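You operate a simulated robot arm through the tools that you are given. There is no shell and no other tool.

Carry out the task below with a simulated two-armed robot. There is one attempt and no reset: what you move stays moved.

## Task
Top up the clamped tube to about the 10 ml line, cap it and stand it with the water tubes.
Fine: use the water dispenser and swing its spout back aside; rest the cap in the dish meanwhile.

Only the result counts: the job must be done as asked and must still hold three seconds after the hand-in. Knocking over, shifting, dropping, spilling or breaking anything else fails it. A push-on lid holds only when it is set on centred and level and pressed home; a screw cap is set on level and turned clockwise until tight.

## Robot
Two 7-joint arms with two-finger grippers on one trunk, on a base that drives. Base frame: it is fixed to the floor where the robot stands at the start and does not move with it; the origin is under the middle of the robot, x ahead of it, y to its left, z up; the surface under the hand at the start is at about z = 900. Units: mm, degrees, N and s.
The left shoulder is at the start at [70, 139, 1355], the right one opposite. With the tool pointing down near the work surface each hand reaches from about 440 to 740 mm from the robot's upright axis, wherever it stands, measured 20 degrees to its own side. Places, roughly: cap dish by the centrifuge [400, 100, 900]; hole 5 of the water tube stand [600, -300, 900]; tube [500, -1500, 1000]; water spout [600, 100, 1100]. Payload 3.43 kg a hand.
Tool frame (each hand has its own): the origin (TCP) lies between the finger pads and is the grasp point; the fingertips stand 30 mm ahead of it; z points along the fingers, y is the line along which they close. Largest opening 104 mm; the body of the gripper starts 57 mm behind the TCP.
Orientation is that of the tool frame in the base frame, as [roll, pitch, yaw] about the fixed x, y, z axes, in that order (R = Rz(yaw) Ry(pitch) Rx(roll)). With the fingers straight down and closing along the base's y, the tool's x points along the base's -x, its y along +y and its z along -z.

## Interface
- The arms move only by the tool apply_moves. It takes "left_targets", "right_targets" or both (then of equal length, played together; a hand with none holds still); each is a list of rows, each a list of 7 numbers: the finger opening in m, from 0 to 0.104, then the shift along the base's x, y, z in m, then the turn, a rotation vector about the base's x, y, z in degrees. In form: [[claw, x, y, z, ax, ay, az], ...]. A call has 1 to 20 rows; each row shifts and turns the commanded pose from where the row before left it. Each row takes 0.2 s and may step no farther than 50 mm and 8.6 degrees from the row before; otherwise, or with a gripper value out of range, the whole call is refused. Where a pose cannot be reached the arm comes as near as it can. A force on the tool above 40 N (or 10 N above the force at the start of the call, whichever is more), or a blocked arm, ends the call early, and 0.2 s more pass. The fingers move at their own pace (about 45 mm/s each) and stop on an object; they squeeze with about 42 N. The grip force told is the motor's: it shows also when the fingers shut on nothing. Time passes only in rows, and 0.2 s behind the last, so rows that do not move let the fingers close. It gives the time, the measured TCP pose, the force on the tool (base axes), the opening and the grip force at its end, in the units of the frame above (readings bear some noise), with the torque about the TCP (base axes, N m) and any sound that the robot's microphone picked up.
- Cameras (640 x 400 px; columns grow to the right, rows downward): "scene" is now at [135.1, -5.9, 1576.9]; the picture's right is [-0.07, -1.00, 0.00], its down [-0.64, 0.05, -0.77] and it looks along [0.77, -0.06, -0.64] (base axes); focal length 225 px, centre (320, 200). "left" rides on the left gripper at [67, -18, -90] in its tool frame; the picture's right is [0.25, 0.97, 0.00], its down [-0.73, 0.19, -0.66] and it looks along [-0.64, 0.17, 0.75] (tool axes); focal length 218 px, centre (320, 200). "right" rides on the right gripper at [67, 18, -90] in its tool frame; the picture's right is [-0.25, 0.97, 0.00], its down [-0.73, -0.19, -0.66] and it looks along [-0.64, -0.17, 0.75] (tool axes); focal length 218 px, centre (320, 200). There is no depth. A picture from a camera that has moved, and an enlarged one, comes with that camera's place and axes in the base frame and with its lens.
- grab_frame(camera): a new picture of that camera. No time passes.
- move_column(by): slides the trunk up (or, below 0, down) by that many mm; the arms and the scene camera ride with it, the base frame stays. It gives what a move gives, with no picture.
- roll_base(legs): drives the robot by 1 to 6 legs, each [ahead, left, turn to the left] in mm, mm and degrees, along the robot's own axes; the way and the turn of a leg run together, so that a leg with both is an arc; at most 1500 mm and 180 degrees a leg. The arms and the cameras ride along, it lands a little off, and it stops where it bumps. It gives what a move gives.
- turn_head(pan, tilt): turns the head with the scene camera to pan (to the left, within 86 degrees either way) and tilt (down, from -29 to 69), counted from straight ahead of the robot. It gives what a move gives.
- enlarge(camera, box): a new picture of the part [left, top, right, bottom] of that camera's present view, enlarged. No time passes.
- close_job(): hands the job in; it is judged then, once.

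Places have to be worked out from the pictures, the camera data and where the tool is seen. Open the grippers and draw the arms clear of the work before you hand the job in, unless the task says otherwise.

The tools are called after ">>>" as name(argument=value, ...) on one line, values as JSON. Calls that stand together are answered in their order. apply_moves: Moves the arms, as the interface text tells. Its arguments: {"type":"object","properties":{"left_targets":{"type":"array"},"right_targets":{"type":"array"}},"required":[]} The other tools are called the same way: move_column (by) slides the trunk up or down; roll_base (legs) drives the base; turn_head (pan, tilt) turns the head that bears the scene camera; grab_frame (camera) takes a picture; enlarge (camera, box) takes an enlarged picture of a part of a camera's view; close_job () hands the job in.

At the start:

```text
t: 0.0
left_tool_pos: [494.7, 139.3, 1427.5]
left_tool_rot: [-180.0, 0.1, -180.0]
left_ft_force: [0.7, 0.0, 0.4]
left_torque: [0.03, -0.01, 0.03]
left_grip_width: 104.2
left_gripper_force: 0.0
right_tool_pos: [472.0, -237.2, 1395.6]
right_tool_rot: [-180.0, -0.1, 180.0]
right_ft_force: [-0.1, 0.0, 0.5]
right_torque: [-0.03, 0.01, -0.01]
right_grip_width: 103.9
right_gripper_force: 0.1
trunk travel left (down, up): [-850.0, 90.0]
robot x, y, heading: [0.8, -0.2, -0.2]
head pan, tilt: [-4.2, 39.6]
```

scene: 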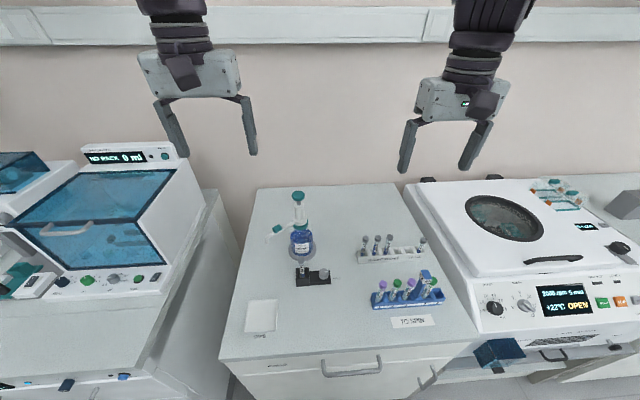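
right: 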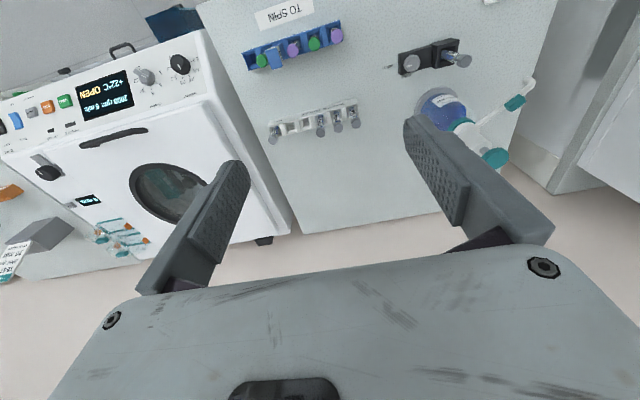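
left: 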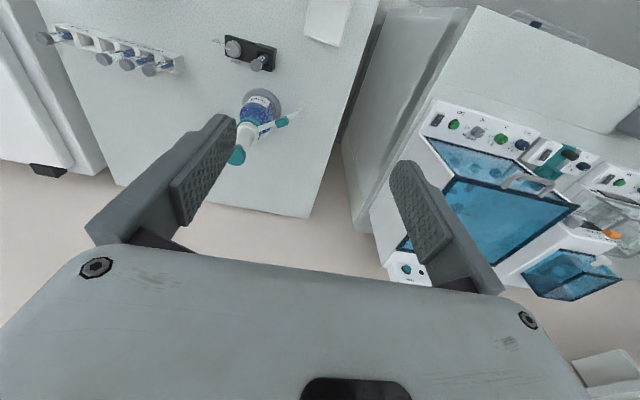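

I start by looking closer at the bench in the middle: the dispenser bottle, clamp block, racks, and cap dish.

>>> enlarge(camera="scene", box=[220, 170, 380, 290])

>>> enlarge(camera="scene", box=[340, 210, 500, 340])

>>> enlarge(camera="scene", box=[220, 260, 360, 360])

>>> enlarge(camera="scene", box=[500, 160, 640, 260])

```text
3.33 times, centred on (300, 230) of scene
camera zoom: at [135.1, -5.9, 1576.9], right [-0.07, -1.0, 0.0], down [-0.64, 0.05, -0.77], along [0.77, -0.06, -0.64], focal length 750 px, centre (387, 100)
```

zoom: 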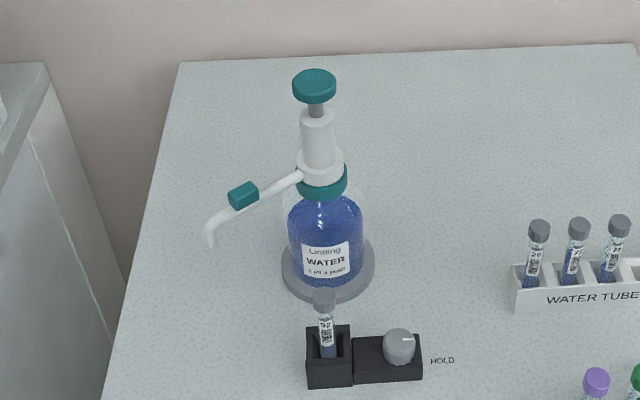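

```text
3.08 times, centred on (420, 275) of scene
camera zoom: at [135.1, -5.9, 1576.9], right [-0.07, -1.0, 0.0], down [-0.64, 0.05, -0.77], along [0.77, -0.06, -0.64], focal length 692 px, centre (12, -31)
```

zoom: 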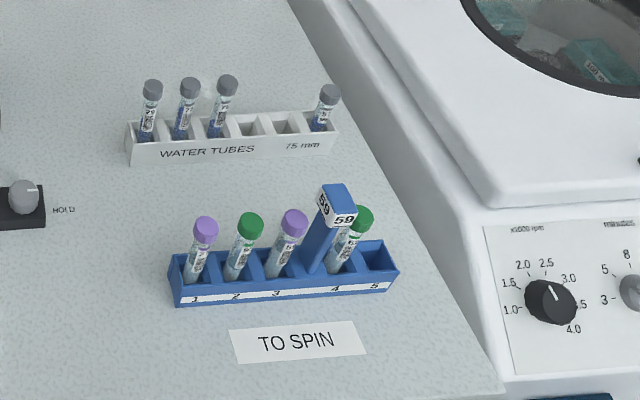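

```text
4.00 times, centred on (290, 310) of scene
camera zoom: at [135.1, -5.9, 1576.9], right [-0.07, -1.0, 0.0], down [-0.64, 0.05, -0.77], along [0.77, -0.06, -0.64], focal length 900 px, centre (440, -240)
```

zoom: 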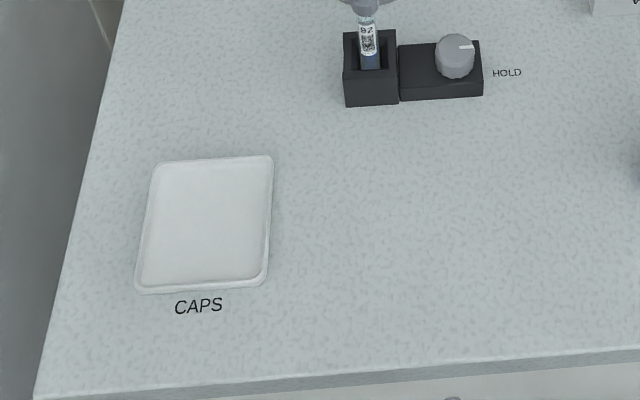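

```text
4.00 times, centred on (570, 210) of scene
camera zoom: at [135.1, -5.9, 1576.9], right [-0.07, -1.0, 0.0], down [-0.64, 0.05, -0.77], along [0.77, -0.06, -0.64], focal length 900 px, centre (-680, 160)
```

zoom: 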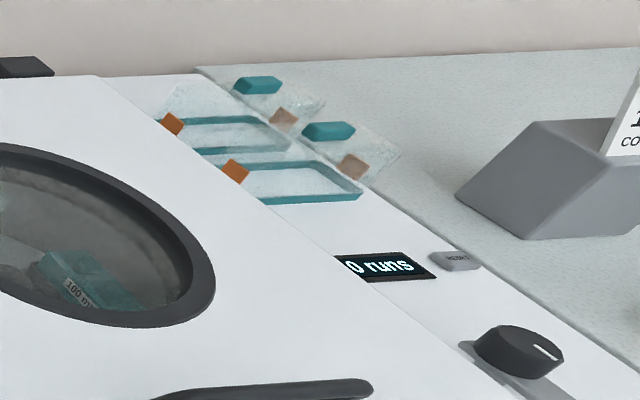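

The HOLD block near the dispenser holds a grey-capped tube, while the task lists the tube at y≈-1500, so I look around to the right and left to understand the whole room.

>>> turn_head(pan=-60, tilt=30)

>>> grab_frame(camera="scene")

```text
t: 1.2
left_tool_pos: [494.6, 140.5, 1428.1]
left_tool_rot: [180.0, 0.0, -180.0]
left_ft_force: [0.4, -0.5, -1.0]
left_torque: [-0.02, 0.01, -0.03]
left_grip_width: 104.0
left_gripper_force: 0.0
right_tool_pos: [471.4, -235.6, 1394.5]
right_tool_rot: [-180.0, -0.1, -179.9]
right_ft_force: [-0.3, -0.5, 0.0]
right_torque: [-0.02, -0.01, -0.02]
right_grip_width: 104.1
right_gripper_force: 0.0
trunk travel left (down, up): [-850.0, 90.0]
robot x, y, heading: [-1.3, -0.1, 0.3]
head pan, tilt: [-60.0, 30.0]
```

```text
taken
camera scene: at [95.4, -77.9, 1591.7], right [-0.87, -0.5, 0.0], down [-0.25, 0.43, -0.87], along [0.43, -0.75, -0.5], focal length 225 px, centre (320, 200)
```

scene: 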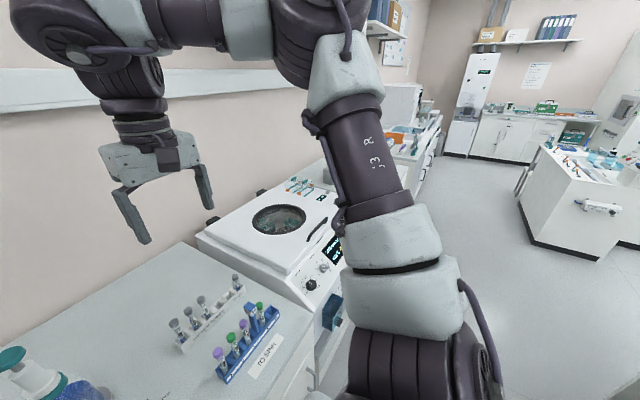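

The right arm blocks part of the view; I enlarge the bench beyond the centrifuge to look for a clamped tube.

>>> enlarge(camera="scene", box=[360, 70, 460, 190])

>>> turn_head(pan=-85, tilt=30)

>>> grab_frame(camera="scene")

>>> turn_head(pan=-30, tilt=20)

>>> grab_frame(camera="scene")

>>> turn_head(pan=60, tilt=30)

>>> grab_frame(camera="scene")

```text
3.33 times, centred on (410, 130) of scene
camera zoom: at [95.4, -77.9, 1591.7], right [-0.87, -0.5, 0.0], down [-0.25, 0.43, -0.87], along [0.43, -0.75, -0.5], focal length 750 px, centre (20, 433)
```

zoom: 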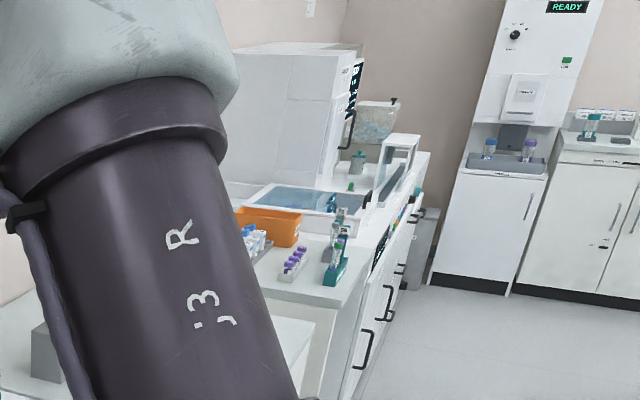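

```text
t: 2.1
left_tool_pos: [493.7, 139.4, 1428.4]
left_tool_rot: [-180.0, 0.0, 179.9]
left_ft_force: [0.6, -0.6, -0.9]
left_torque: [0.02, -0.01, 0.02]
left_grip_width: 104.2
left_gripper_force: 0.2
right_tool_pos: [470.8, -236.4, 1392.8]
right_tool_rot: [179.9, 0.0, -180.0]
right_ft_force: [-0.3, -0.3, -0.1]
right_torque: [0.02, 0.0, 0.0]
right_grip_width: 104.1
right_gripper_force: 0.0
trunk travel left (down, up): [-850.0, 90.0]
robot x, y, heading: [0.1, 0.1, 0.2]
head pan, tilt: [-85.0, 30.0]
```

```text
taken
camera scene: at [58.0, -89.7, 1591.7], right [-1.0, -0.09, 0.0], down [-0.04, 0.5, -0.87], along [0.08, -0.86, -0.5], focal length 225 px, centre (320, 200)
```

scene: 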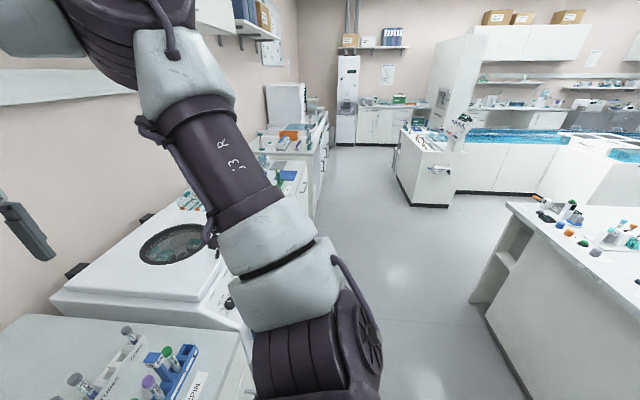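

```text
t: 3.4
left_tool_pos: [494.3, 138.0, 1427.9]
left_tool_rot: [180.0, -0.1, 179.9]
left_ft_force: [0.9, 0.1, 0.3]
left_torque: [0.04, -0.01, -0.01]
left_grip_width: 104.0
left_gripper_force: 0.1
right_tool_pos: [470.4, -236.7, 1394.1]
right_tool_rot: [-179.9, 0.0, -180.0]
right_ft_force: [-0.4, -0.2, -0.5]
right_torque: [-0.01, -0.01, 0.04]
right_grip_width: 103.8
right_gripper_force: 0.0
trunk travel left (down, up): [-850.0, 90.0]
robot x, y, heading: [-0.2, -0.1, -0.2]
head pan, tilt: [-30.0, 20.0]
```

```text
taken
camera scene: at [130.7, -46.3, 1607.7], right [-0.5, -0.87, 0.0], down [-0.3, 0.17, -0.94], along [0.81, -0.47, -0.34], focal length 225 px, centre (320, 200)
```

scene: 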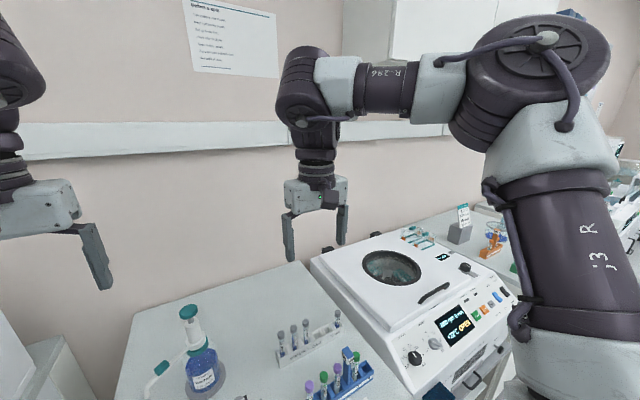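

```text
t: 5.0
left_tool_pos: [494.6, 139.9, 1427.5]
left_tool_rot: [180.0, -0.1, 180.0]
left_ft_force: [-0.6, -0.6, 1.1]
left_torque: [0.03, 0.02, 0.01]
left_grip_width: 103.7
left_gripper_force: 0.1
right_tool_pos: [470.4, -235.5, 1394.1]
right_tool_rot: [180.0, 0.0, -180.0]
right_ft_force: [-0.5, -0.2, 0.6]
right_torque: [-0.03, 0.0, 0.0]
right_grip_width: 103.8
right_gripper_force: 0.1
trunk travel left (down, up): [-850.0, 90.0]
robot x, y, heading: [2.3, 0.7, -0.2]
head pan, tilt: [60.0, 30.0]
```

```text
taken
camera scene: at [95.4, 78.6, 1591.7], right [0.87, -0.5, 0.0], down [-0.25, -0.43, -0.87], along [0.43, 0.75, -0.5], focal length 225 px, centre (320, 200)
```

scene: 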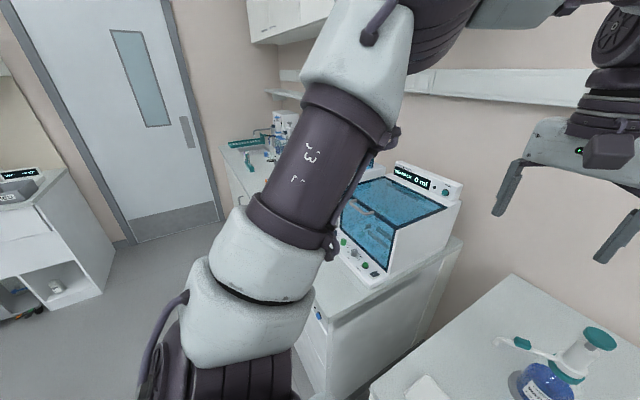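

There's a wall poster and an orange object (maybe a clamp) beyond the centrifuge; I turn back to -30 and read both.

>>> turn_head(pan=-35, tilt=20)

>>> enlarge(camera="scene", box=[440, 190, 560, 290])

>>> enlarge(camera="scene", box=[190, 0, 320, 90])

>>> grab_frame(camera="scene")

```text
t: 6.7
left_tool_pos: [493.7, 138.9, 1428.2]
left_tool_rot: [-179.9, 0.0, -180.0]
left_ft_force: [-0.4, 0.3, 0.9]
left_torque: [0.0, -0.01, 0.02]
left_grip_width: 103.9
left_gripper_force: 0.1
right_tool_pos: [470.4, -235.8, 1394.8]
right_tool_rot: [-179.9, 0.0, 179.9]
right_ft_force: [-0.3, 0.0, 0.1]
right_torque: [0.03, 0.0, -0.02]
right_grip_width: 104.1
right_gripper_force: 0.0
trunk travel left (down, up): [-850.0, 90.0]
robot x, y, heading: [-3.1, 0.5, -0.0]
head pan, tilt: [-35.0, 20.0]
```

```text
4.00 times, centred on (500, 240) of scene
camera zoom: at [126.4, -53.0, 1607.7], right [-0.57, -0.82, 0.0], down [-0.28, 0.2, -0.94], along [0.77, -0.54, -0.34], focal length 900 px, centre (-400, 40)
```

zoom: 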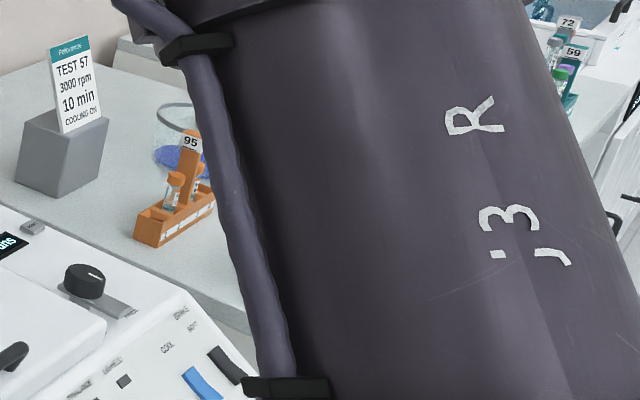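

```text
4.44 times, centred on (255, 45) of scene
camera zoom: at [126.4, -53.0, 1607.7], right [-0.57, -0.82, 0.0], down [-0.28, 0.2, -0.94], along [0.77, -0.54, -0.34], focal length 1000 px, centre (609, 889)
```

zoom: 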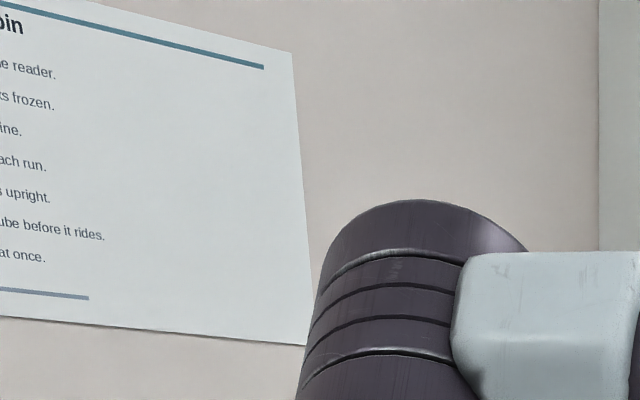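

```text
taken
camera scene: at [126.4, -53.0, 1607.7], right [-0.57, -0.82, 0.0], down [-0.28, 0.2, -0.94], along [0.77, -0.54, -0.34], focal length 225 px, centre (320, 200)
```

scene: 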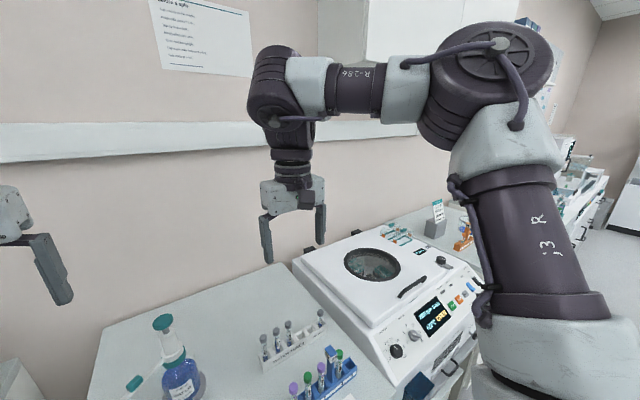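

I tilt up and turn left a bit to read the wall poster.

>>> turn_head(pan=-15, tilt=0)

>>> grab_frame(camera="scene")

>>> enlarge(camera="scene", box=[220, 70, 360, 190])

```text
t: 7.6
left_tool_pos: [493.7, 138.9, 1428.1]
left_tool_rot: [180.0, 0.0, 180.0]
left_ft_force: [-0.3, -1.2, 0.0]
left_torque: [0.01, 0.0, 0.0]
left_grip_width: 104.2
left_gripper_force: 0.0
right_tool_pos: [472.0, -236.6, 1395.2]
right_tool_rot: [180.0, 0.0, 180.0]
right_ft_force: [0.2, -0.6, 0.7]
right_torque: [0.01, 0.0, -0.01]
right_grip_width: 104.0
right_gripper_force: 0.1
trunk travel left (down, up): [-850.0, 90.0]
robot x, y, heading: [-0.6, -2.0, -0.0]
head pan, tilt: [-15.0, 0.0]
```

```text
taken
camera scene: at [137.0, -23.0, 1640.0], right [-0.26, -0.97, 0.0], down [0.0, 0.0, -1.0], along [0.97, -0.26, 0.0], focal length 225 px, centre (320, 200)
```

scene: 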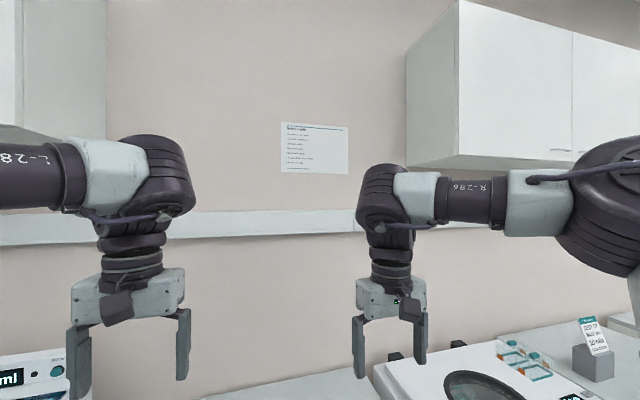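

```text
3.33 times, centred on (290, 130) of scene
camera zoom: at [137.0, -23.0, 1640.0], right [-0.26, -0.97, 0.0], down [0.0, 0.0, -1.0], along [0.97, -0.26, 0.0], focal length 750 px, centre (420, 433)
```

zoom: 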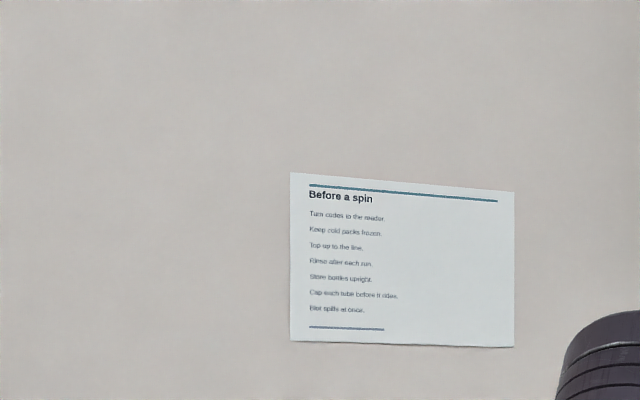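

The poster is only generic advice. I look closely at the HOLD clamp tube, its label and level, before checking the far bench near y=-1500.

>>> turn_head(pan=2, tilt=55)

>>> grab_frame(camera="scene")

>>> enlarge(camera="scene", box=[280, 90, 350, 150])

>>> enlarge(camera="left", box=[200, 20, 300, 100])

```text
t: 8.8
left_tool_pos: [494.5, 139.0, 1428.1]
left_tool_rot: [-179.9, 0.0, 180.0]
left_ft_force: [-0.3, -0.3, -0.5]
left_torque: [-0.01, -0.01, 0.01]
left_grip_width: 104.0
left_gripper_force: 0.0
right_tool_pos: [471.4, -236.9, 1394.2]
right_tool_rot: [-180.0, 0.0, 179.9]
right_ft_force: [-0.7, 0.5, -0.3]
right_torque: [0.04, 0.0, 0.03]
right_grip_width: 104.1
right_gripper_force: 0.1
trunk travel left (down, up): [-850.0, 90.0]
robot x, y, heading: [-0.6, -3.7, -0.1]
head pan, tilt: [2.0, 55.0]
```

```text
taken
camera scene: at [122.1, 2.8, 1555.7], right [0.03, -1.0, 0.0], down [-0.82, -0.03, -0.57], along [0.57, 0.02, -0.82], focal length 225 px, centre (320, 200)
```

scene: 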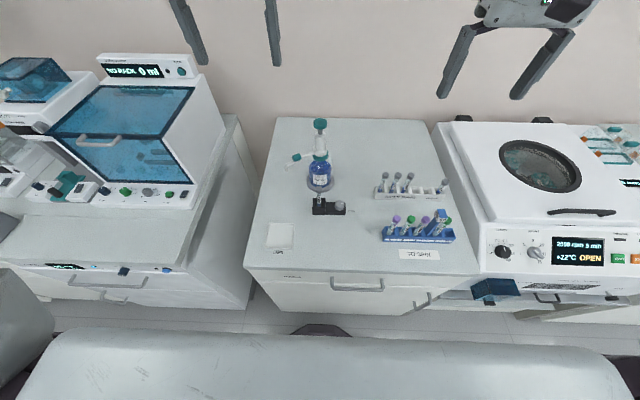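

```text
6.67 times, centred on (315, 120) of scene
camera zoom: at [122.1, 2.8, 1555.7], right [0.03, -1.0, 0.0], down [-0.82, -0.03, -0.57], along [0.57, 0.02, -0.82], focal length 1500 px, centre (353, 733)
```

zoom: 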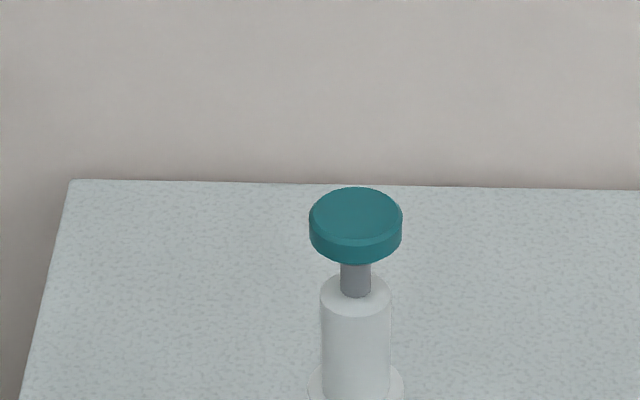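

```text
5.00 times, centred on (250, 60) of left
camera zoom: at [427.3, 121.5, 1518.1], right [-0.25, 0.97, 0.0], down [0.73, 0.19, 0.66], along [0.64, 0.17, -0.75], focal length 1091 px, centre (670, 900)
```

zoom: 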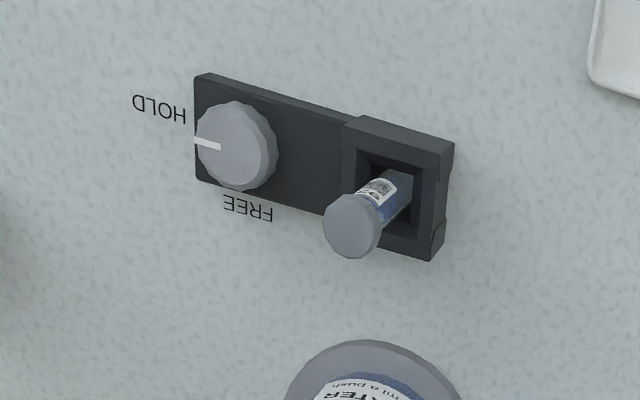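

The HOLD clamp has a knob with HOLD/FREE marks and holds a grey-capped tube. To check the place near [500,-1500,1000], I back off a bit and drive right to look there.

>>> roll_base(legs=[[-200, 0, 0], [0, -900, 0]])

>>> turn_head(pan=-25, tilt=35)

>>> grab_frame(camera="scene")

>>> grab_frame(camera="right")

```text
t: 14.7
left_tool_pos: [302.5, -734.0, 1428.0]
left_tool_rot: [-180.0, 0.0, -178.9]
left_ft_force: [0.0, -0.8, 0.5]
left_torque: [-0.03, 0.03, 0.0]
left_grip_width: 104.0
left_gripper_force: 0.0
right_tool_pos: [286.7, -1108.1, 1394.1]
right_tool_rot: [-180.0, 0.1, -178.9]
right_ft_force: [0.8, 0.1, 0.4]
right_torque: [-0.04, 0.02, 0.0]
right_grip_width: 104.2
right_gripper_force: 0.0
trunk travel left (down, up): [-850.0, 90.0]
robot x, y, heading: [-186.3, -883.3, 0.9]
head pan, tilt: [2.0, 55.0]
```

```text
t: 15.6
left_tool_pos: [303.1, -733.7, 1428.9]
left_tool_rot: [180.0, 0.0, -179.0]
left_ft_force: [0.9, 0.1, 0.5]
left_torque: [0.0, -0.01, 0.0]
left_grip_width: 103.8
left_gripper_force: 0.0
right_tool_pos: [287.0, -1111.1, 1394.0]
right_tool_rot: [-180.0, -0.1, -178.8]
right_ft_force: [-0.1, 0.1, 0.4]
right_torque: [0.0, -0.01, 0.0]
right_grip_width: 104.0
right_gripper_force: 0.0
trunk travel left (down, up): [-850.0, 90.0]
robot x, y, heading: [-190.5, -885.5, 1.2]
head pan, tilt: [-25.0, 35.0]
```

```text
taken
camera scene: at [-58.3, -917.9, 1583.8], right [-0.4, -0.91, 0.0], down [-0.53, 0.23, -0.82], along [0.75, -0.33, -0.57], focal length 225 px, centre (320, 200)
```

scene: 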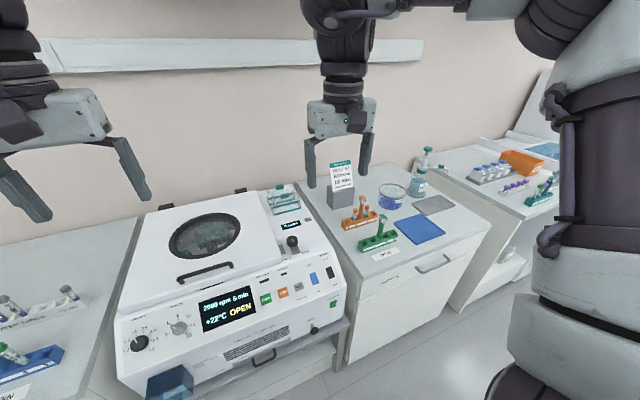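

```text
taken
camera right: at [219.6, -1094.3, 1483.0], right [0.23, 0.97, 0.0], down [0.73, -0.18, 0.66], along [0.64, -0.15, -0.75], focal length 218 px, centre (320, 200)
```

right: 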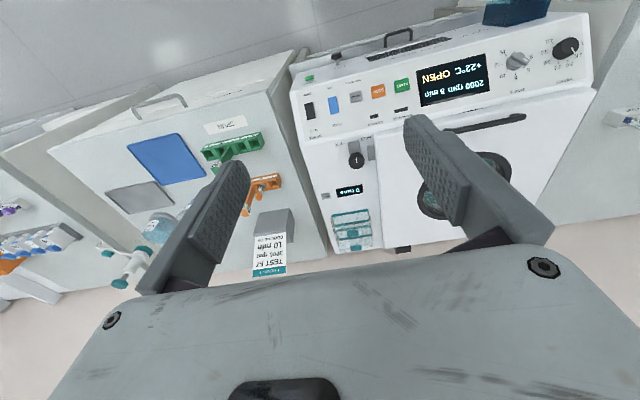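

I see a second bench with racks, a bath and a wash bottle. I enlarge it to look for any clamped tube.

>>> enlarge(camera="scene", box=[320, 140, 480, 260])

>>> enlarge(camera="scene", box=[420, 110, 580, 220])

>>> enlarge(camera="right", box=[90, 100, 300, 280])

```text
3.33 times, centred on (400, 200) of scene
camera zoom: at [-58.3, -917.9, 1583.8], right [-0.4, -0.91, 0.0], down [-0.53, 0.23, -0.82], along [0.75, -0.33, -0.57], focal length 750 px, centre (53, 200)
```

zoom: 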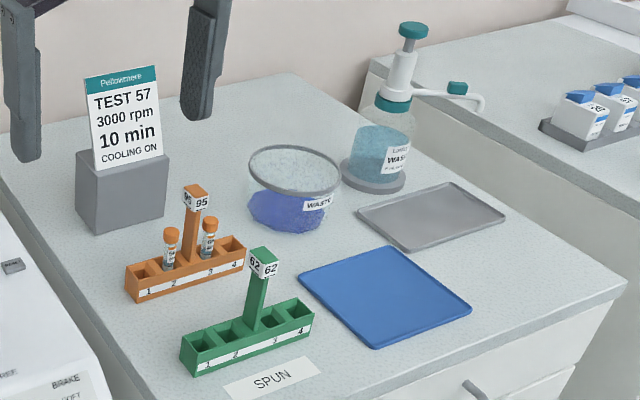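

```text
3.64 times, centred on (500, 165) of scene
camera zoom: at [-58.3, -917.9, 1583.8], right [-0.4, -0.91, 0.0], down [-0.53, 0.23, -0.82], along [0.75, -0.33, -0.57], focal length 818 px, centre (-334, 327)
```

zoom: 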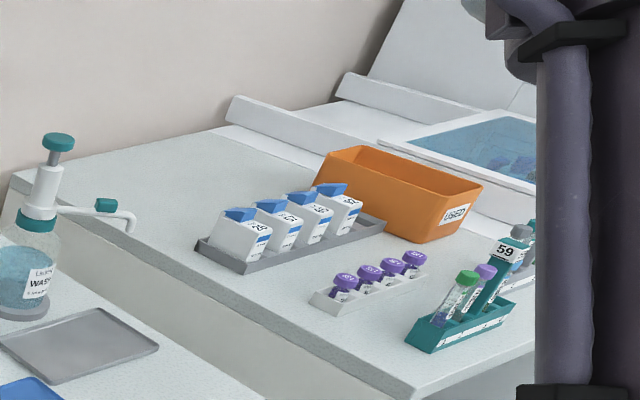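

```text
2.22 times, centred on (195, 190) of right
camera zoom: at [219.6, -1094.3, 1483.0], right [0.23, 0.97, 0.0], down [0.73, -0.18, 0.66], along [0.64, -0.15, -0.75], focal length 485 px, centre (598, 222)
```

zoom: 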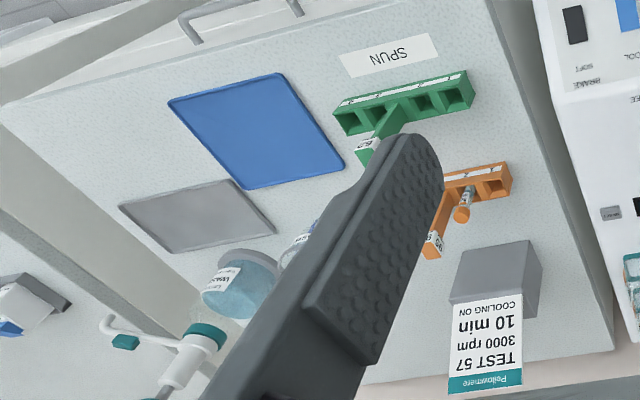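

There is no clamp on the second bench (only racks, a wash dispenser, trays), so the clamped tube is the one in the HOLD block on the first bench near [540, 20]. I drive back to the starting place.

>>> roll_base(legs=[[0, 0, -1.2], [0, 885, 0], [188, 0, 0]])

>>> turn_head(pan=0, tilt=45)

>>> grab_frame(camera="scene")

```text
t: 21.7
left_tool_pos: [493.7, 135.6, 1429.9]
left_tool_rot: [-179.9, 0.2, 179.1]
left_ft_force: [0.2, 0.6, 1.4]
left_torque: [-0.01, -0.03, -0.01]
left_grip_width: 104.0
left_gripper_force: 0.0
right_tool_pos: [465.2, -239.4, 1396.2]
right_tool_rot: [180.0, 0.2, 179.0]
right_ft_force: [-1.2, 0.7, -0.3]
right_torque: [0.02, -0.04, -0.01]
right_grip_width: 103.8
right_gripper_force: 0.1
trunk travel left (down, up): [-850.0, 90.0]
robot x, y, heading: [2.6, 4.7, -1.0]
head pan, tilt: [-25.0, 35.0]
```

```text
t: 22.6
left_tool_pos: [499.7, 135.8, 1428.4]
left_tool_rot: [-180.0, 0.0, 179.1]
left_ft_force: [-0.5, -0.1, 0.3]
left_torque: [0.02, -0.01, -0.03]
left_grip_width: 104.3
left_gripper_force: 0.0
right_tool_pos: [470.4, -239.2, 1393.7]
right_tool_rot: [179.9, 0.0, 179.1]
right_ft_force: [0.2, 0.1, 0.2]
right_torque: [-0.04, 0.0, -0.01]
right_grip_width: 104.0
right_gripper_force: 0.1
trunk travel left (down, up): [-850.0, 90.0]
robot x, y, heading: [0.7, 6.1, -1.1]
head pan, tilt: [0.0, 45.0]
```

```text
taken
camera scene: at [135.2, 2.8, 1569.0], right [-0.02, -1.0, 0.0], down [-0.71, 0.01, -0.71], along [0.71, -0.01, -0.71], focal length 225 px, centre (320, 200)
```

scene: 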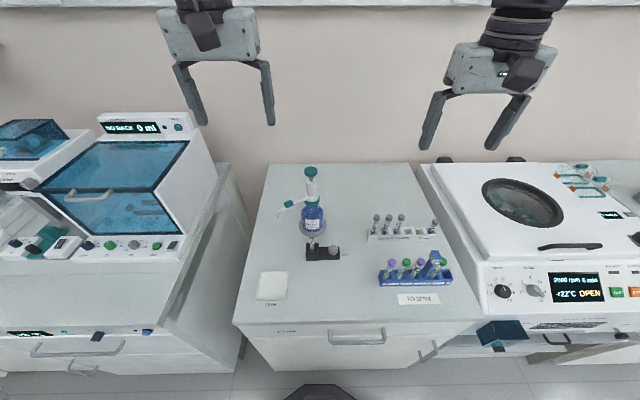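

I'm back at the start pose within a few mm. I enlarge the dispenser, tube and clamp to read the labels and shape.

>>> enlarge(camera="scene", box=[270, 160, 350, 215])

>>> enlarge(camera="scene", box=[290, 205, 350, 265])

>>> enlarge(camera="scene", box=[360, 205, 460, 265])

```text
7.27 times, centred on (310, 188) of scene
camera zoom: at [135.2, 2.8, 1569.0], right [-0.02, -1.0, 0.0], down [-0.71, 0.01, -0.71], along [0.71, -0.01, -0.71], focal length 1636 px, centre (393, 291)
```

zoom: 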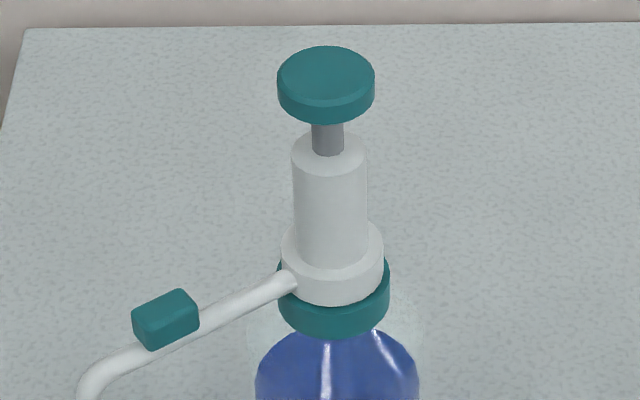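

```text
6.67 times, centred on (320, 235) of scene
camera zoom: at [135.2, 2.8, 1569.0], right [-0.02, -1.0, 0.0], down [-0.71, 0.01, -0.71], along [0.71, -0.01, -0.71], focal length 1500 px, centre (320, -33)
```

zoom: 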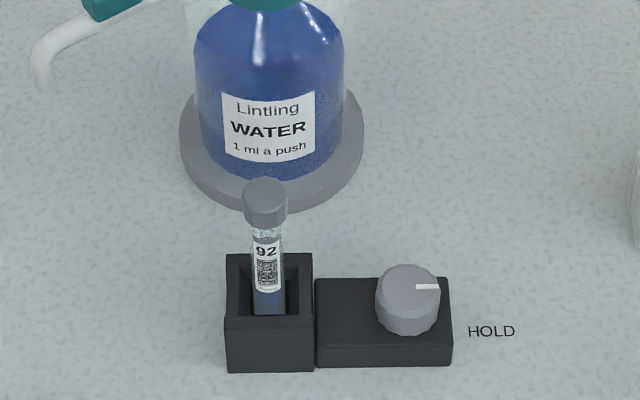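

```text
6.40 times, centred on (410, 235) of scene
camera zoom: at [135.2, 2.8, 1569.0], right [-0.02, -1.0, 0.0], down [-0.71, 0.01, -0.71], along [0.71, -0.01, -0.71], focal length 1440 px, centre (-256, -24)
```

zoom: 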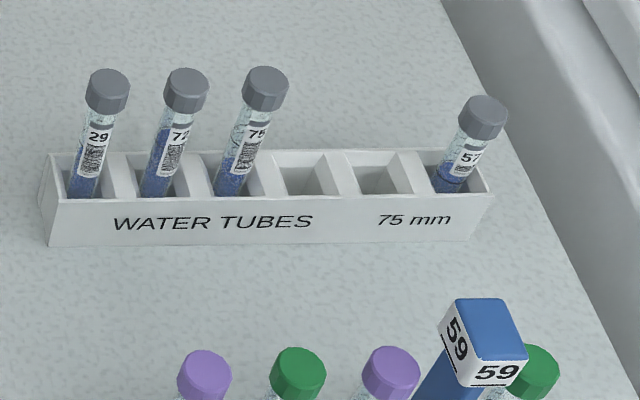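

The label says "WATER, 1 ml a push". The tube stands near [541, 22], cap top z≈1022; dispenser axis near [666, 22], spout tip near [590, 121, 1035]. I lower the trunk 200 mm for a closer, flatter view of the tube.

>>> move_column(by=-200)

>>> turn_head(pan=2, tilt=38)

>>> grab_frame(camera="scene")

```text
t: 24.8
left_tool_pos: [498.7, 136.1, 1228.6]
left_tool_rot: [-180.0, 0.2, 179.1]
left_ft_force: [0.4, 0.9, 0.5]
left_torque: [-0.01, 0.0, 0.02]
left_grip_width: 103.6
left_gripper_force: 0.1
right_tool_pos: [469.5, -238.8, 1194.5]
right_tool_rot: [-179.9, -0.1, 179.0]
right_ft_force: [0.3, -0.5, 0.8]
right_torque: [-0.02, 0.0, 0.02]
right_grip_width: 104.1
right_gripper_force: 0.1
trunk travel left (down, up): [-650.0, 290.0]
robot x, y, heading: [6.0, 4.2, -1.1]
head pan, tilt: [0.0, 45.0]
```

```text
t: 25.5
left_tool_pos: [498.9, 136.9, 1227.9]
left_tool_rot: [-180.0, 0.0, 179.1]
left_ft_force: [0.2, 0.5, -0.3]
left_torque: [-0.01, 0.0, -0.05]
left_grip_width: 103.6
left_gripper_force: 0.1
right_tool_pos: [469.8, -239.3, 1194.6]
right_tool_rot: [180.0, -0.1, 179.1]
right_ft_force: [-0.7, -0.1, -0.2]
right_torque: [0.02, -0.02, -0.01]
right_grip_width: 104.0
right_gripper_force: 0.1
trunk travel left (down, up): [-650.0, 290.0]
robot x, y, heading: [2.4, 2.5, -1.1]
head pan, tilt: [2.0, 38.0]
```

```text
taken
camera scene: at [138.7, 6.0, 1379.3], right [0.02, -1.0, 0.0], down [-0.62, -0.01, -0.79], along [0.79, 0.01, -0.62], focal length 225 px, centre (320, 200)
```

scene: 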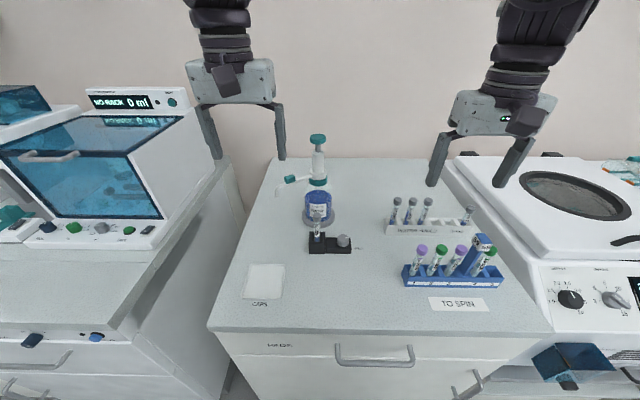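

>>> enlarge(camera="scene", box=[300, 205, 350, 260])

>>> enlarge(camera="scene", box=[265, 125, 345, 195])

>>> enlarge(camera="scene", box=[375, 185, 485, 245])

>>> enlarge(camera="scene", box=[230, 250, 330, 320])

```text
7.27 times, centred on (325, 232) of scene
camera zoom: at [138.7, 6.0, 1379.3], right [0.02, -1.0, 0.0], down [-0.62, -0.01, -0.79], along [0.79, 0.01, -0.62], focal length 1636 px, centre (284, -36)
```

zoom: 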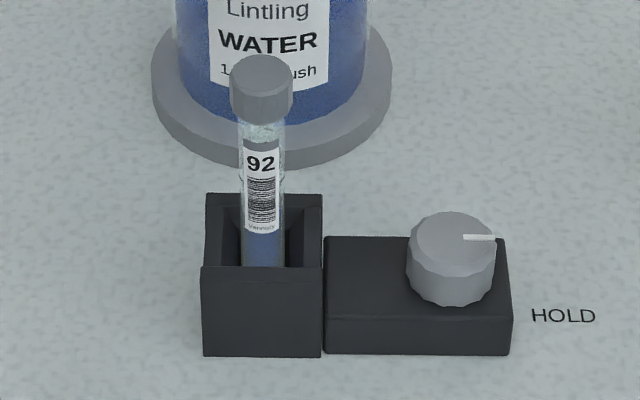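

```text
5.71 times, centred on (305, 160) of scene
camera zoom: at [138.7, 6.0, 1379.3], right [0.02, -1.0, 0.0], down [-0.62, -0.01, -0.79], along [0.79, 0.01, -0.62], focal length 1285 px, centre (406, 429)
```

zoom: 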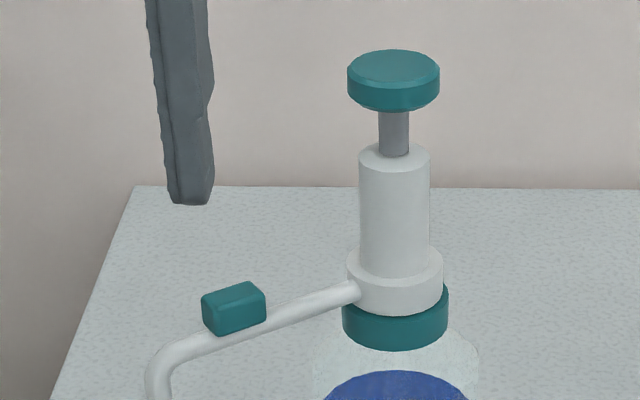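

```text
5.82 times, centred on (430, 215) of scene
camera zoom: at [138.7, 6.0, 1379.3], right [0.02, -1.0, 0.0], down [-0.62, -0.01, -0.79], along [0.79, 0.01, -0.62], focal length 1309 px, centre (-320, 113)
```

zoom: 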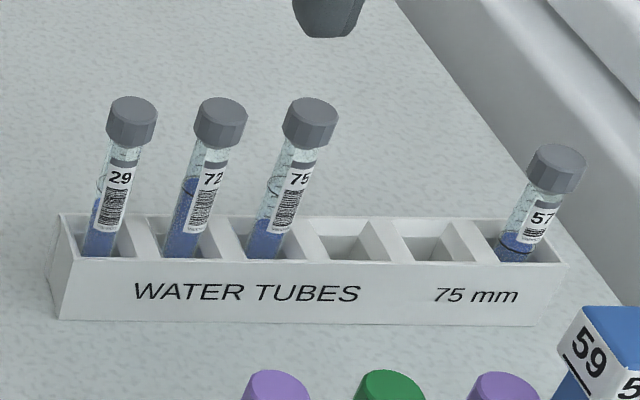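

```text
5.71 times, centred on (280, 285) of scene
camera zoom: at [138.7, 6.0, 1379.3], right [0.02, -1.0, 0.0], down [-0.62, -0.01, -0.79], along [0.79, 0.01, -0.62], focal length 1285 px, centre (549, -286)
```

zoom: 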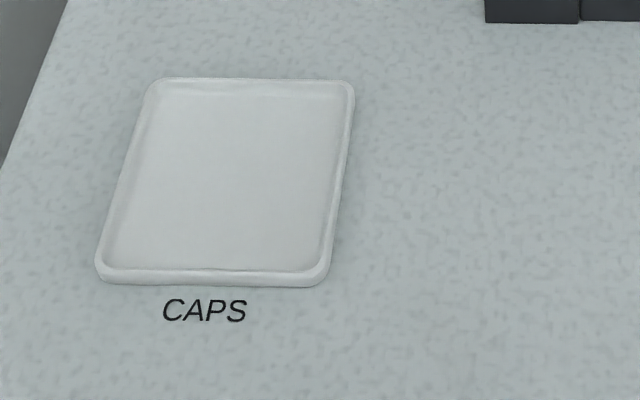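

I enlarge more on the tube itself to find the current level and graduations.

>>> enlarge(camera="scene", box=[308, 210, 330, 246])

>>> enlarge(camera="scene", box=[388, 195, 438, 232])

>>> grab_frame(camera="left")

>>> grab_frame(camera="right")

```text
11.11 times, centred on (319, 228) of scene
camera zoom: at [138.7, 6.0, 1379.3], right [0.02, -1.0, 0.0], down [-0.62, -0.01, -0.79], along [0.79, 0.01, -0.62], focal length 2499 px, centre (331, -111)
```

zoom: 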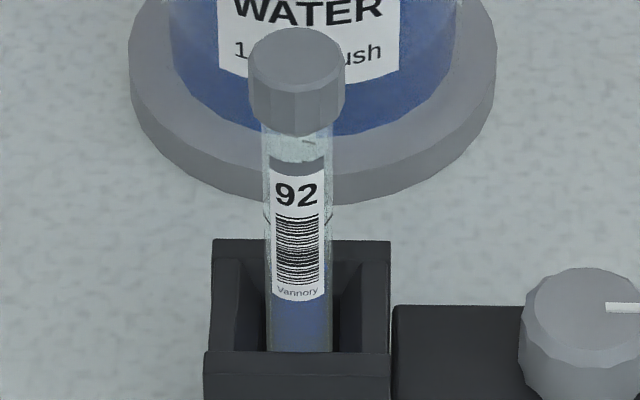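

```text
10.81 times, centred on (413, 214) of scene
camera zoom: at [138.7, 6.0, 1379.3], right [0.02, -1.0, 0.0], down [-0.62, -0.01, -0.79], along [0.79, 0.01, -0.62], focal length 2432 px, centre (-685, 54)
```

zoom: 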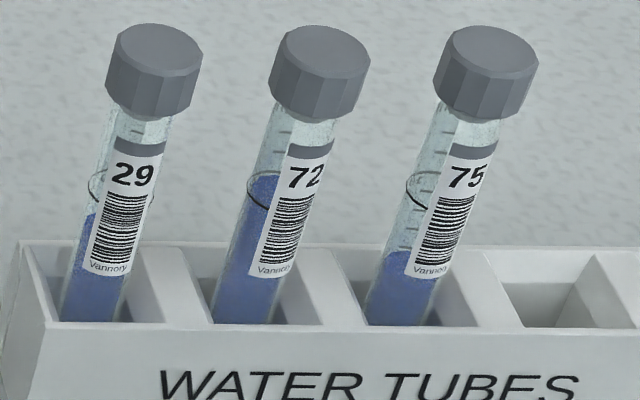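

```text
taken
camera left: at [431.7, 119.2, 1318.3], right [-0.24, 0.97, 0.0], down [0.73, 0.18, 0.66], along [0.64, 0.16, -0.75], focal length 218 px, centre (320, 200)
```

left: 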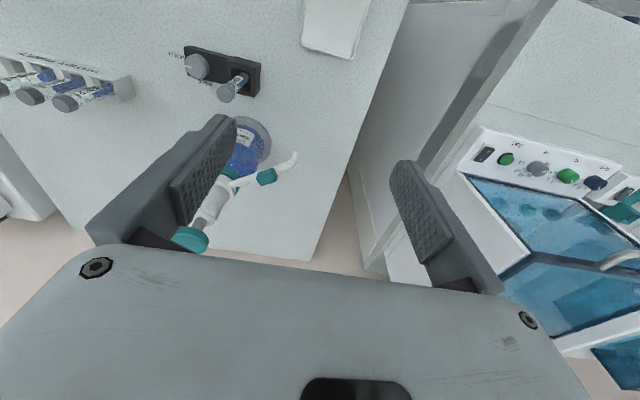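

```text
taken
camera right: at [402.9, -220.4, 1283.3], right [0.27, 0.96, 0.0], down [0.73, -0.2, 0.66], along [0.63, -0.18, -0.75], focal length 218 px, centre (320, 200)
```

right: 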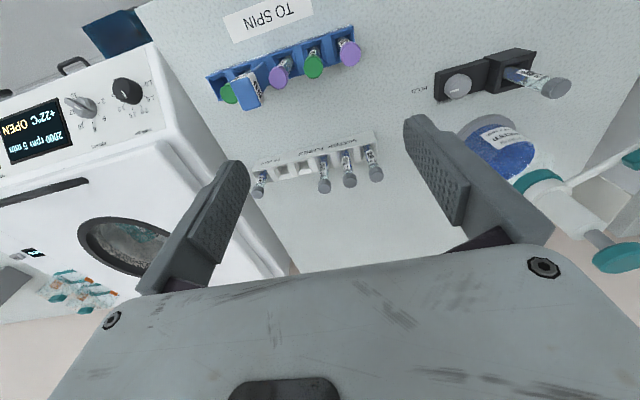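

The black ring around the tube is the 10 ml line (tube 72 is filled to it). I enlarge the clamped tube in both hand cameras to find its current level.

>>> enlarge(camera="right", box=[500, 50, 580, 110])

>>> enlarge(camera="left", box=[200, 55, 270, 110])

```text
6.67 times, centred on (540, 80) of right
camera zoom: at [402.9, -220.4, 1283.3], right [0.27, 0.96, 0.0], down [0.73, -0.2, 0.66], along [0.63, -0.18, -0.75], focal length 1455 px, centre (-1147, 1000)
```

zoom: 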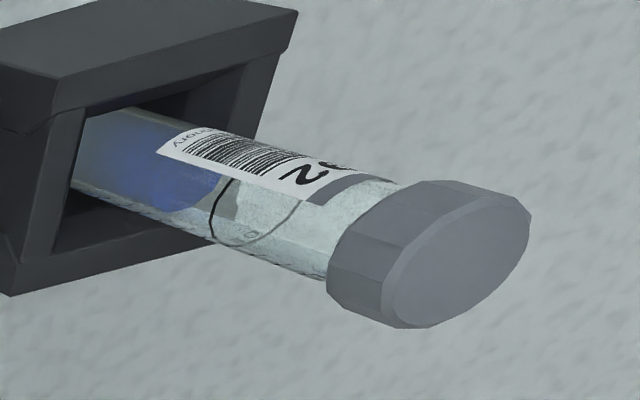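

```text
7.27 times, centred on (235, 82) of left
camera zoom: at [431.7, 119.2, 1318.3], right [-0.24, 0.97, 0.0], down [0.73, 0.18, 0.66], along [0.64, 0.16, -0.75], focal length 1587 px, centre (938, 1054)
```

zoom: 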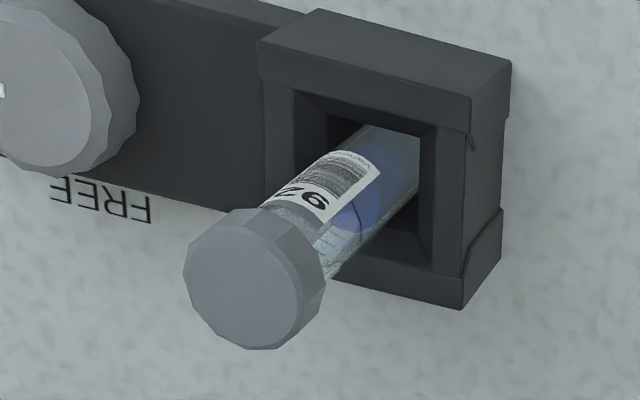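

The water surface is a little below the ring. I zoom in further to measure the gap.

>>> enlarge(camera="right", box=[508, 62, 556, 92])

>>> enlarge(camera="left", box=[225, 65, 265, 95])

```text
13.33 times, centred on (532, 77) of right
camera zoom: at [402.9, -220.4, 1283.3], right [0.27, 0.96, 0.0], down [0.73, -0.2, 0.66], along [0.63, -0.18, -0.75], focal length 2910 px, centre (-2507, 1840)
```

zoom: 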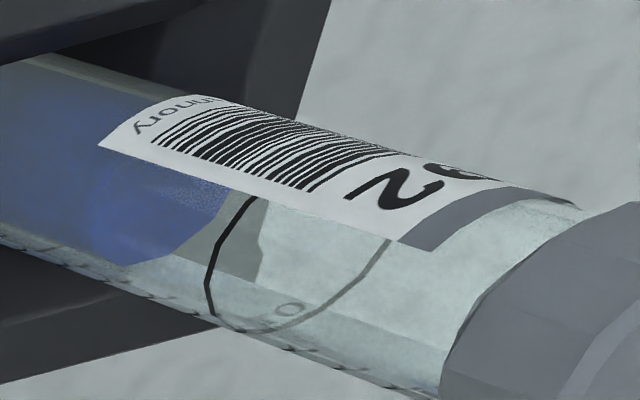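

```text
13.33 times, centred on (245, 80) of left
camera zoom: at [431.7, 119.2, 1318.3], right [-0.24, 0.97, 0.0], down [0.73, 0.18, 0.66], along [0.64, 0.16, -0.75], focal length 2910 px, centre (1320, 1800)
```

zoom: 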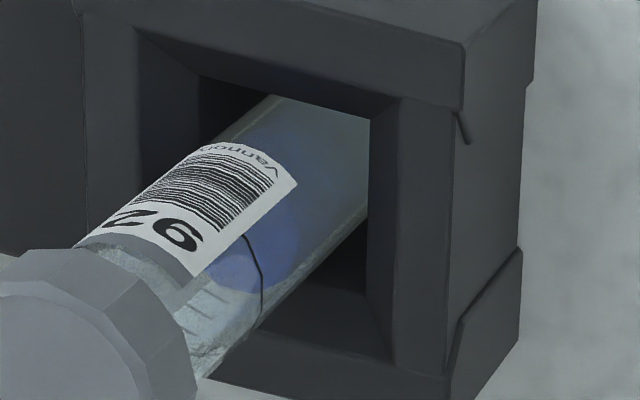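

From three views the cap top is at about [543, 20, 1014], cap ≈21 mm wide, 16 mm high; the level is roughly 2 ml under the ring. I move the left hand above the tube at a safe height and check with its camera.

>>> apply_moves(left_targets=[[0.06, 0.015, -0.039, 0, 0, 0, 0], [0.06, 0.015, -0.039, 0, 0, 0, 0], [0.06, 0.014, -0.038, 0, 0, 0, 0], [0.06, 0, 0, -0.045, 0, 0, 0], [0.06, 0, 0, -0.045, 0, 0, 0], [0.06, 0, 0, 0, 0, 0, 0]])

>>> grab_frame(camera="left")

>>> grab_frame(camera="scene")

```text
t: 26.9
left_tool_pos: [532.4, 25.1, 1139.4]
left_tool_rot: [179.9, 0.2, 179.1]
left_ft_force: [-0.2, 0.7, -0.1]
left_torque: [0.0, -0.06, -0.01]
left_grip_width: 60.3
left_gripper_force: 0.0
left hand out of reach, approached as far as the arm can: row 3
right_tool_pos: [468.2, -240.1, 1195.5]
right_tool_rot: [180.0, 0.1, 179.0]
right_ft_force: [-0.1, 0.0, 0.7]
right_torque: [0.03, -0.04, -0.03]
right_grip_width: 103.9
right_gripper_force: 0.1
trunk travel left (down, up): [-650.0, 290.0]
robot x, y, heading: [3.0, 3.2, -1.0]
head pan, tilt: [2.0, 38.0]
```

```text
taken
camera left: at [465.6, 9.0, 1228.7], right [-0.24, 0.97, 0.0], down [0.73, 0.18, 0.66], along [0.64, 0.16, -0.75], focal length 218 px, centre (320, 200)
```

left: 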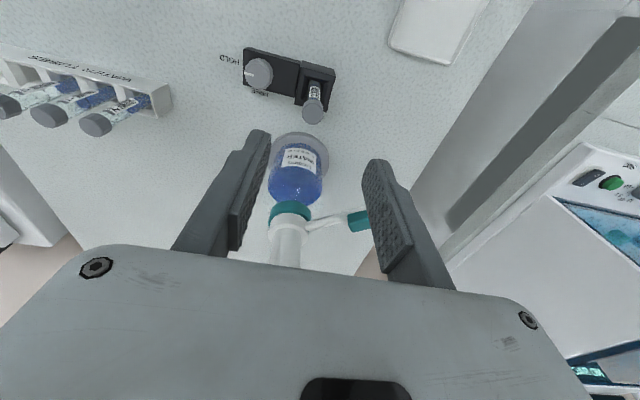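

```text
taken
camera scene: at [136.5, 5.3, 1379.6], right [0.02, -1.0, 0.0], down [-0.61, -0.01, -0.79], along [0.79, 0.01, -0.61], focal length 225 px, centre (320, 200)
```

scene: 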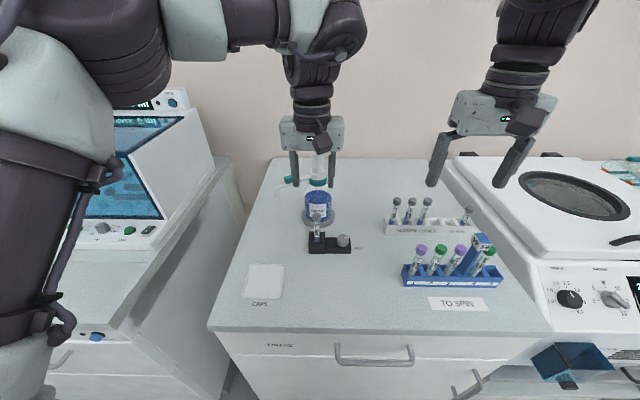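

The left arm is short on reach with the trunk this low, so I raise the trunk back by 200 mm and then come down over the cap.

>>> move_column(by=200)

>>> apply_moves(left_targets=[[0.06, 0, 0, -0.05, 0, 0, 0], [0.06, 0, 0, -0.05, 0, 0, 0], [0.06, 0, 0, -0.05, 0, 0, 0], [0.06, 0, 0, -0.05, 0, 0, 0], [0.06, 0.01, -0.005, 0, 0, 0, 0], [0.06, 0, 0, 0, 0, 0, 0]])

>>> grab_frame(camera="left")

```text
t: 29.1
left_tool_pos: [533.8, 26.3, 1337.5]
left_tool_rot: [179.9, 0.1, 179.1]
left_ft_force: [0.3, -0.2, -0.6]
left_torque: [-0.02, 0.0, -0.02]
left_grip_width: 60.0
left_gripper_force: 0.1
right_tool_pos: [469.4, -238.5, 1394.4]
right_tool_rot: [180.0, 0.0, 179.0]
right_ft_force: [-0.3, -0.2, 0.5]
right_torque: [-0.01, 0.01, -0.03]
right_grip_width: 104.0
right_gripper_force: 0.0
trunk travel left (down, up): [-850.0, 90.0]
robot x, y, heading: [2.7, 5.4, -0.7]
head pan, tilt: [2.0, 38.0]
```

```text
t: 30.4
left_tool_pos: [543.4, 22.8, 1137.4]
left_tool_rot: [180.0, 0.1, 178.9]
left_ft_force: [-0.7, 0.8, 0.3]
left_torque: [0.01, -0.01, 0.01]
left_grip_width: 59.9
left_gripper_force: 0.0
right_tool_pos: [468.7, -239.2, 1393.7]
right_tool_rot: [-180.0, 0.0, 178.9]
right_ft_force: [0.5, 0.2, 0.3]
right_torque: [-0.01, -0.02, -0.02]
right_grip_width: 103.8
right_gripper_force: 0.1
trunk travel left (down, up): [-850.0, 90.0]
robot x, y, heading: [1.5, 3.9, -1.2]
head pan, tilt: [2.0, 38.0]
```

```text
taken
camera left: at [476.9, 6.2, 1227.7], right [-0.24, 0.97, 0.0], down [0.73, 0.18, 0.66], along [0.64, 0.16, -0.75], focal length 218 px, centre (320, 200)
```

left: 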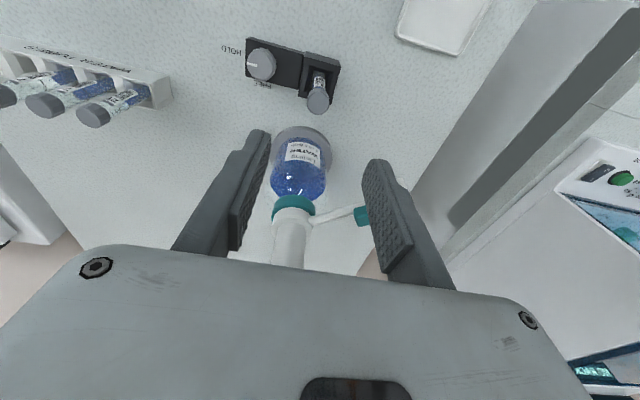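

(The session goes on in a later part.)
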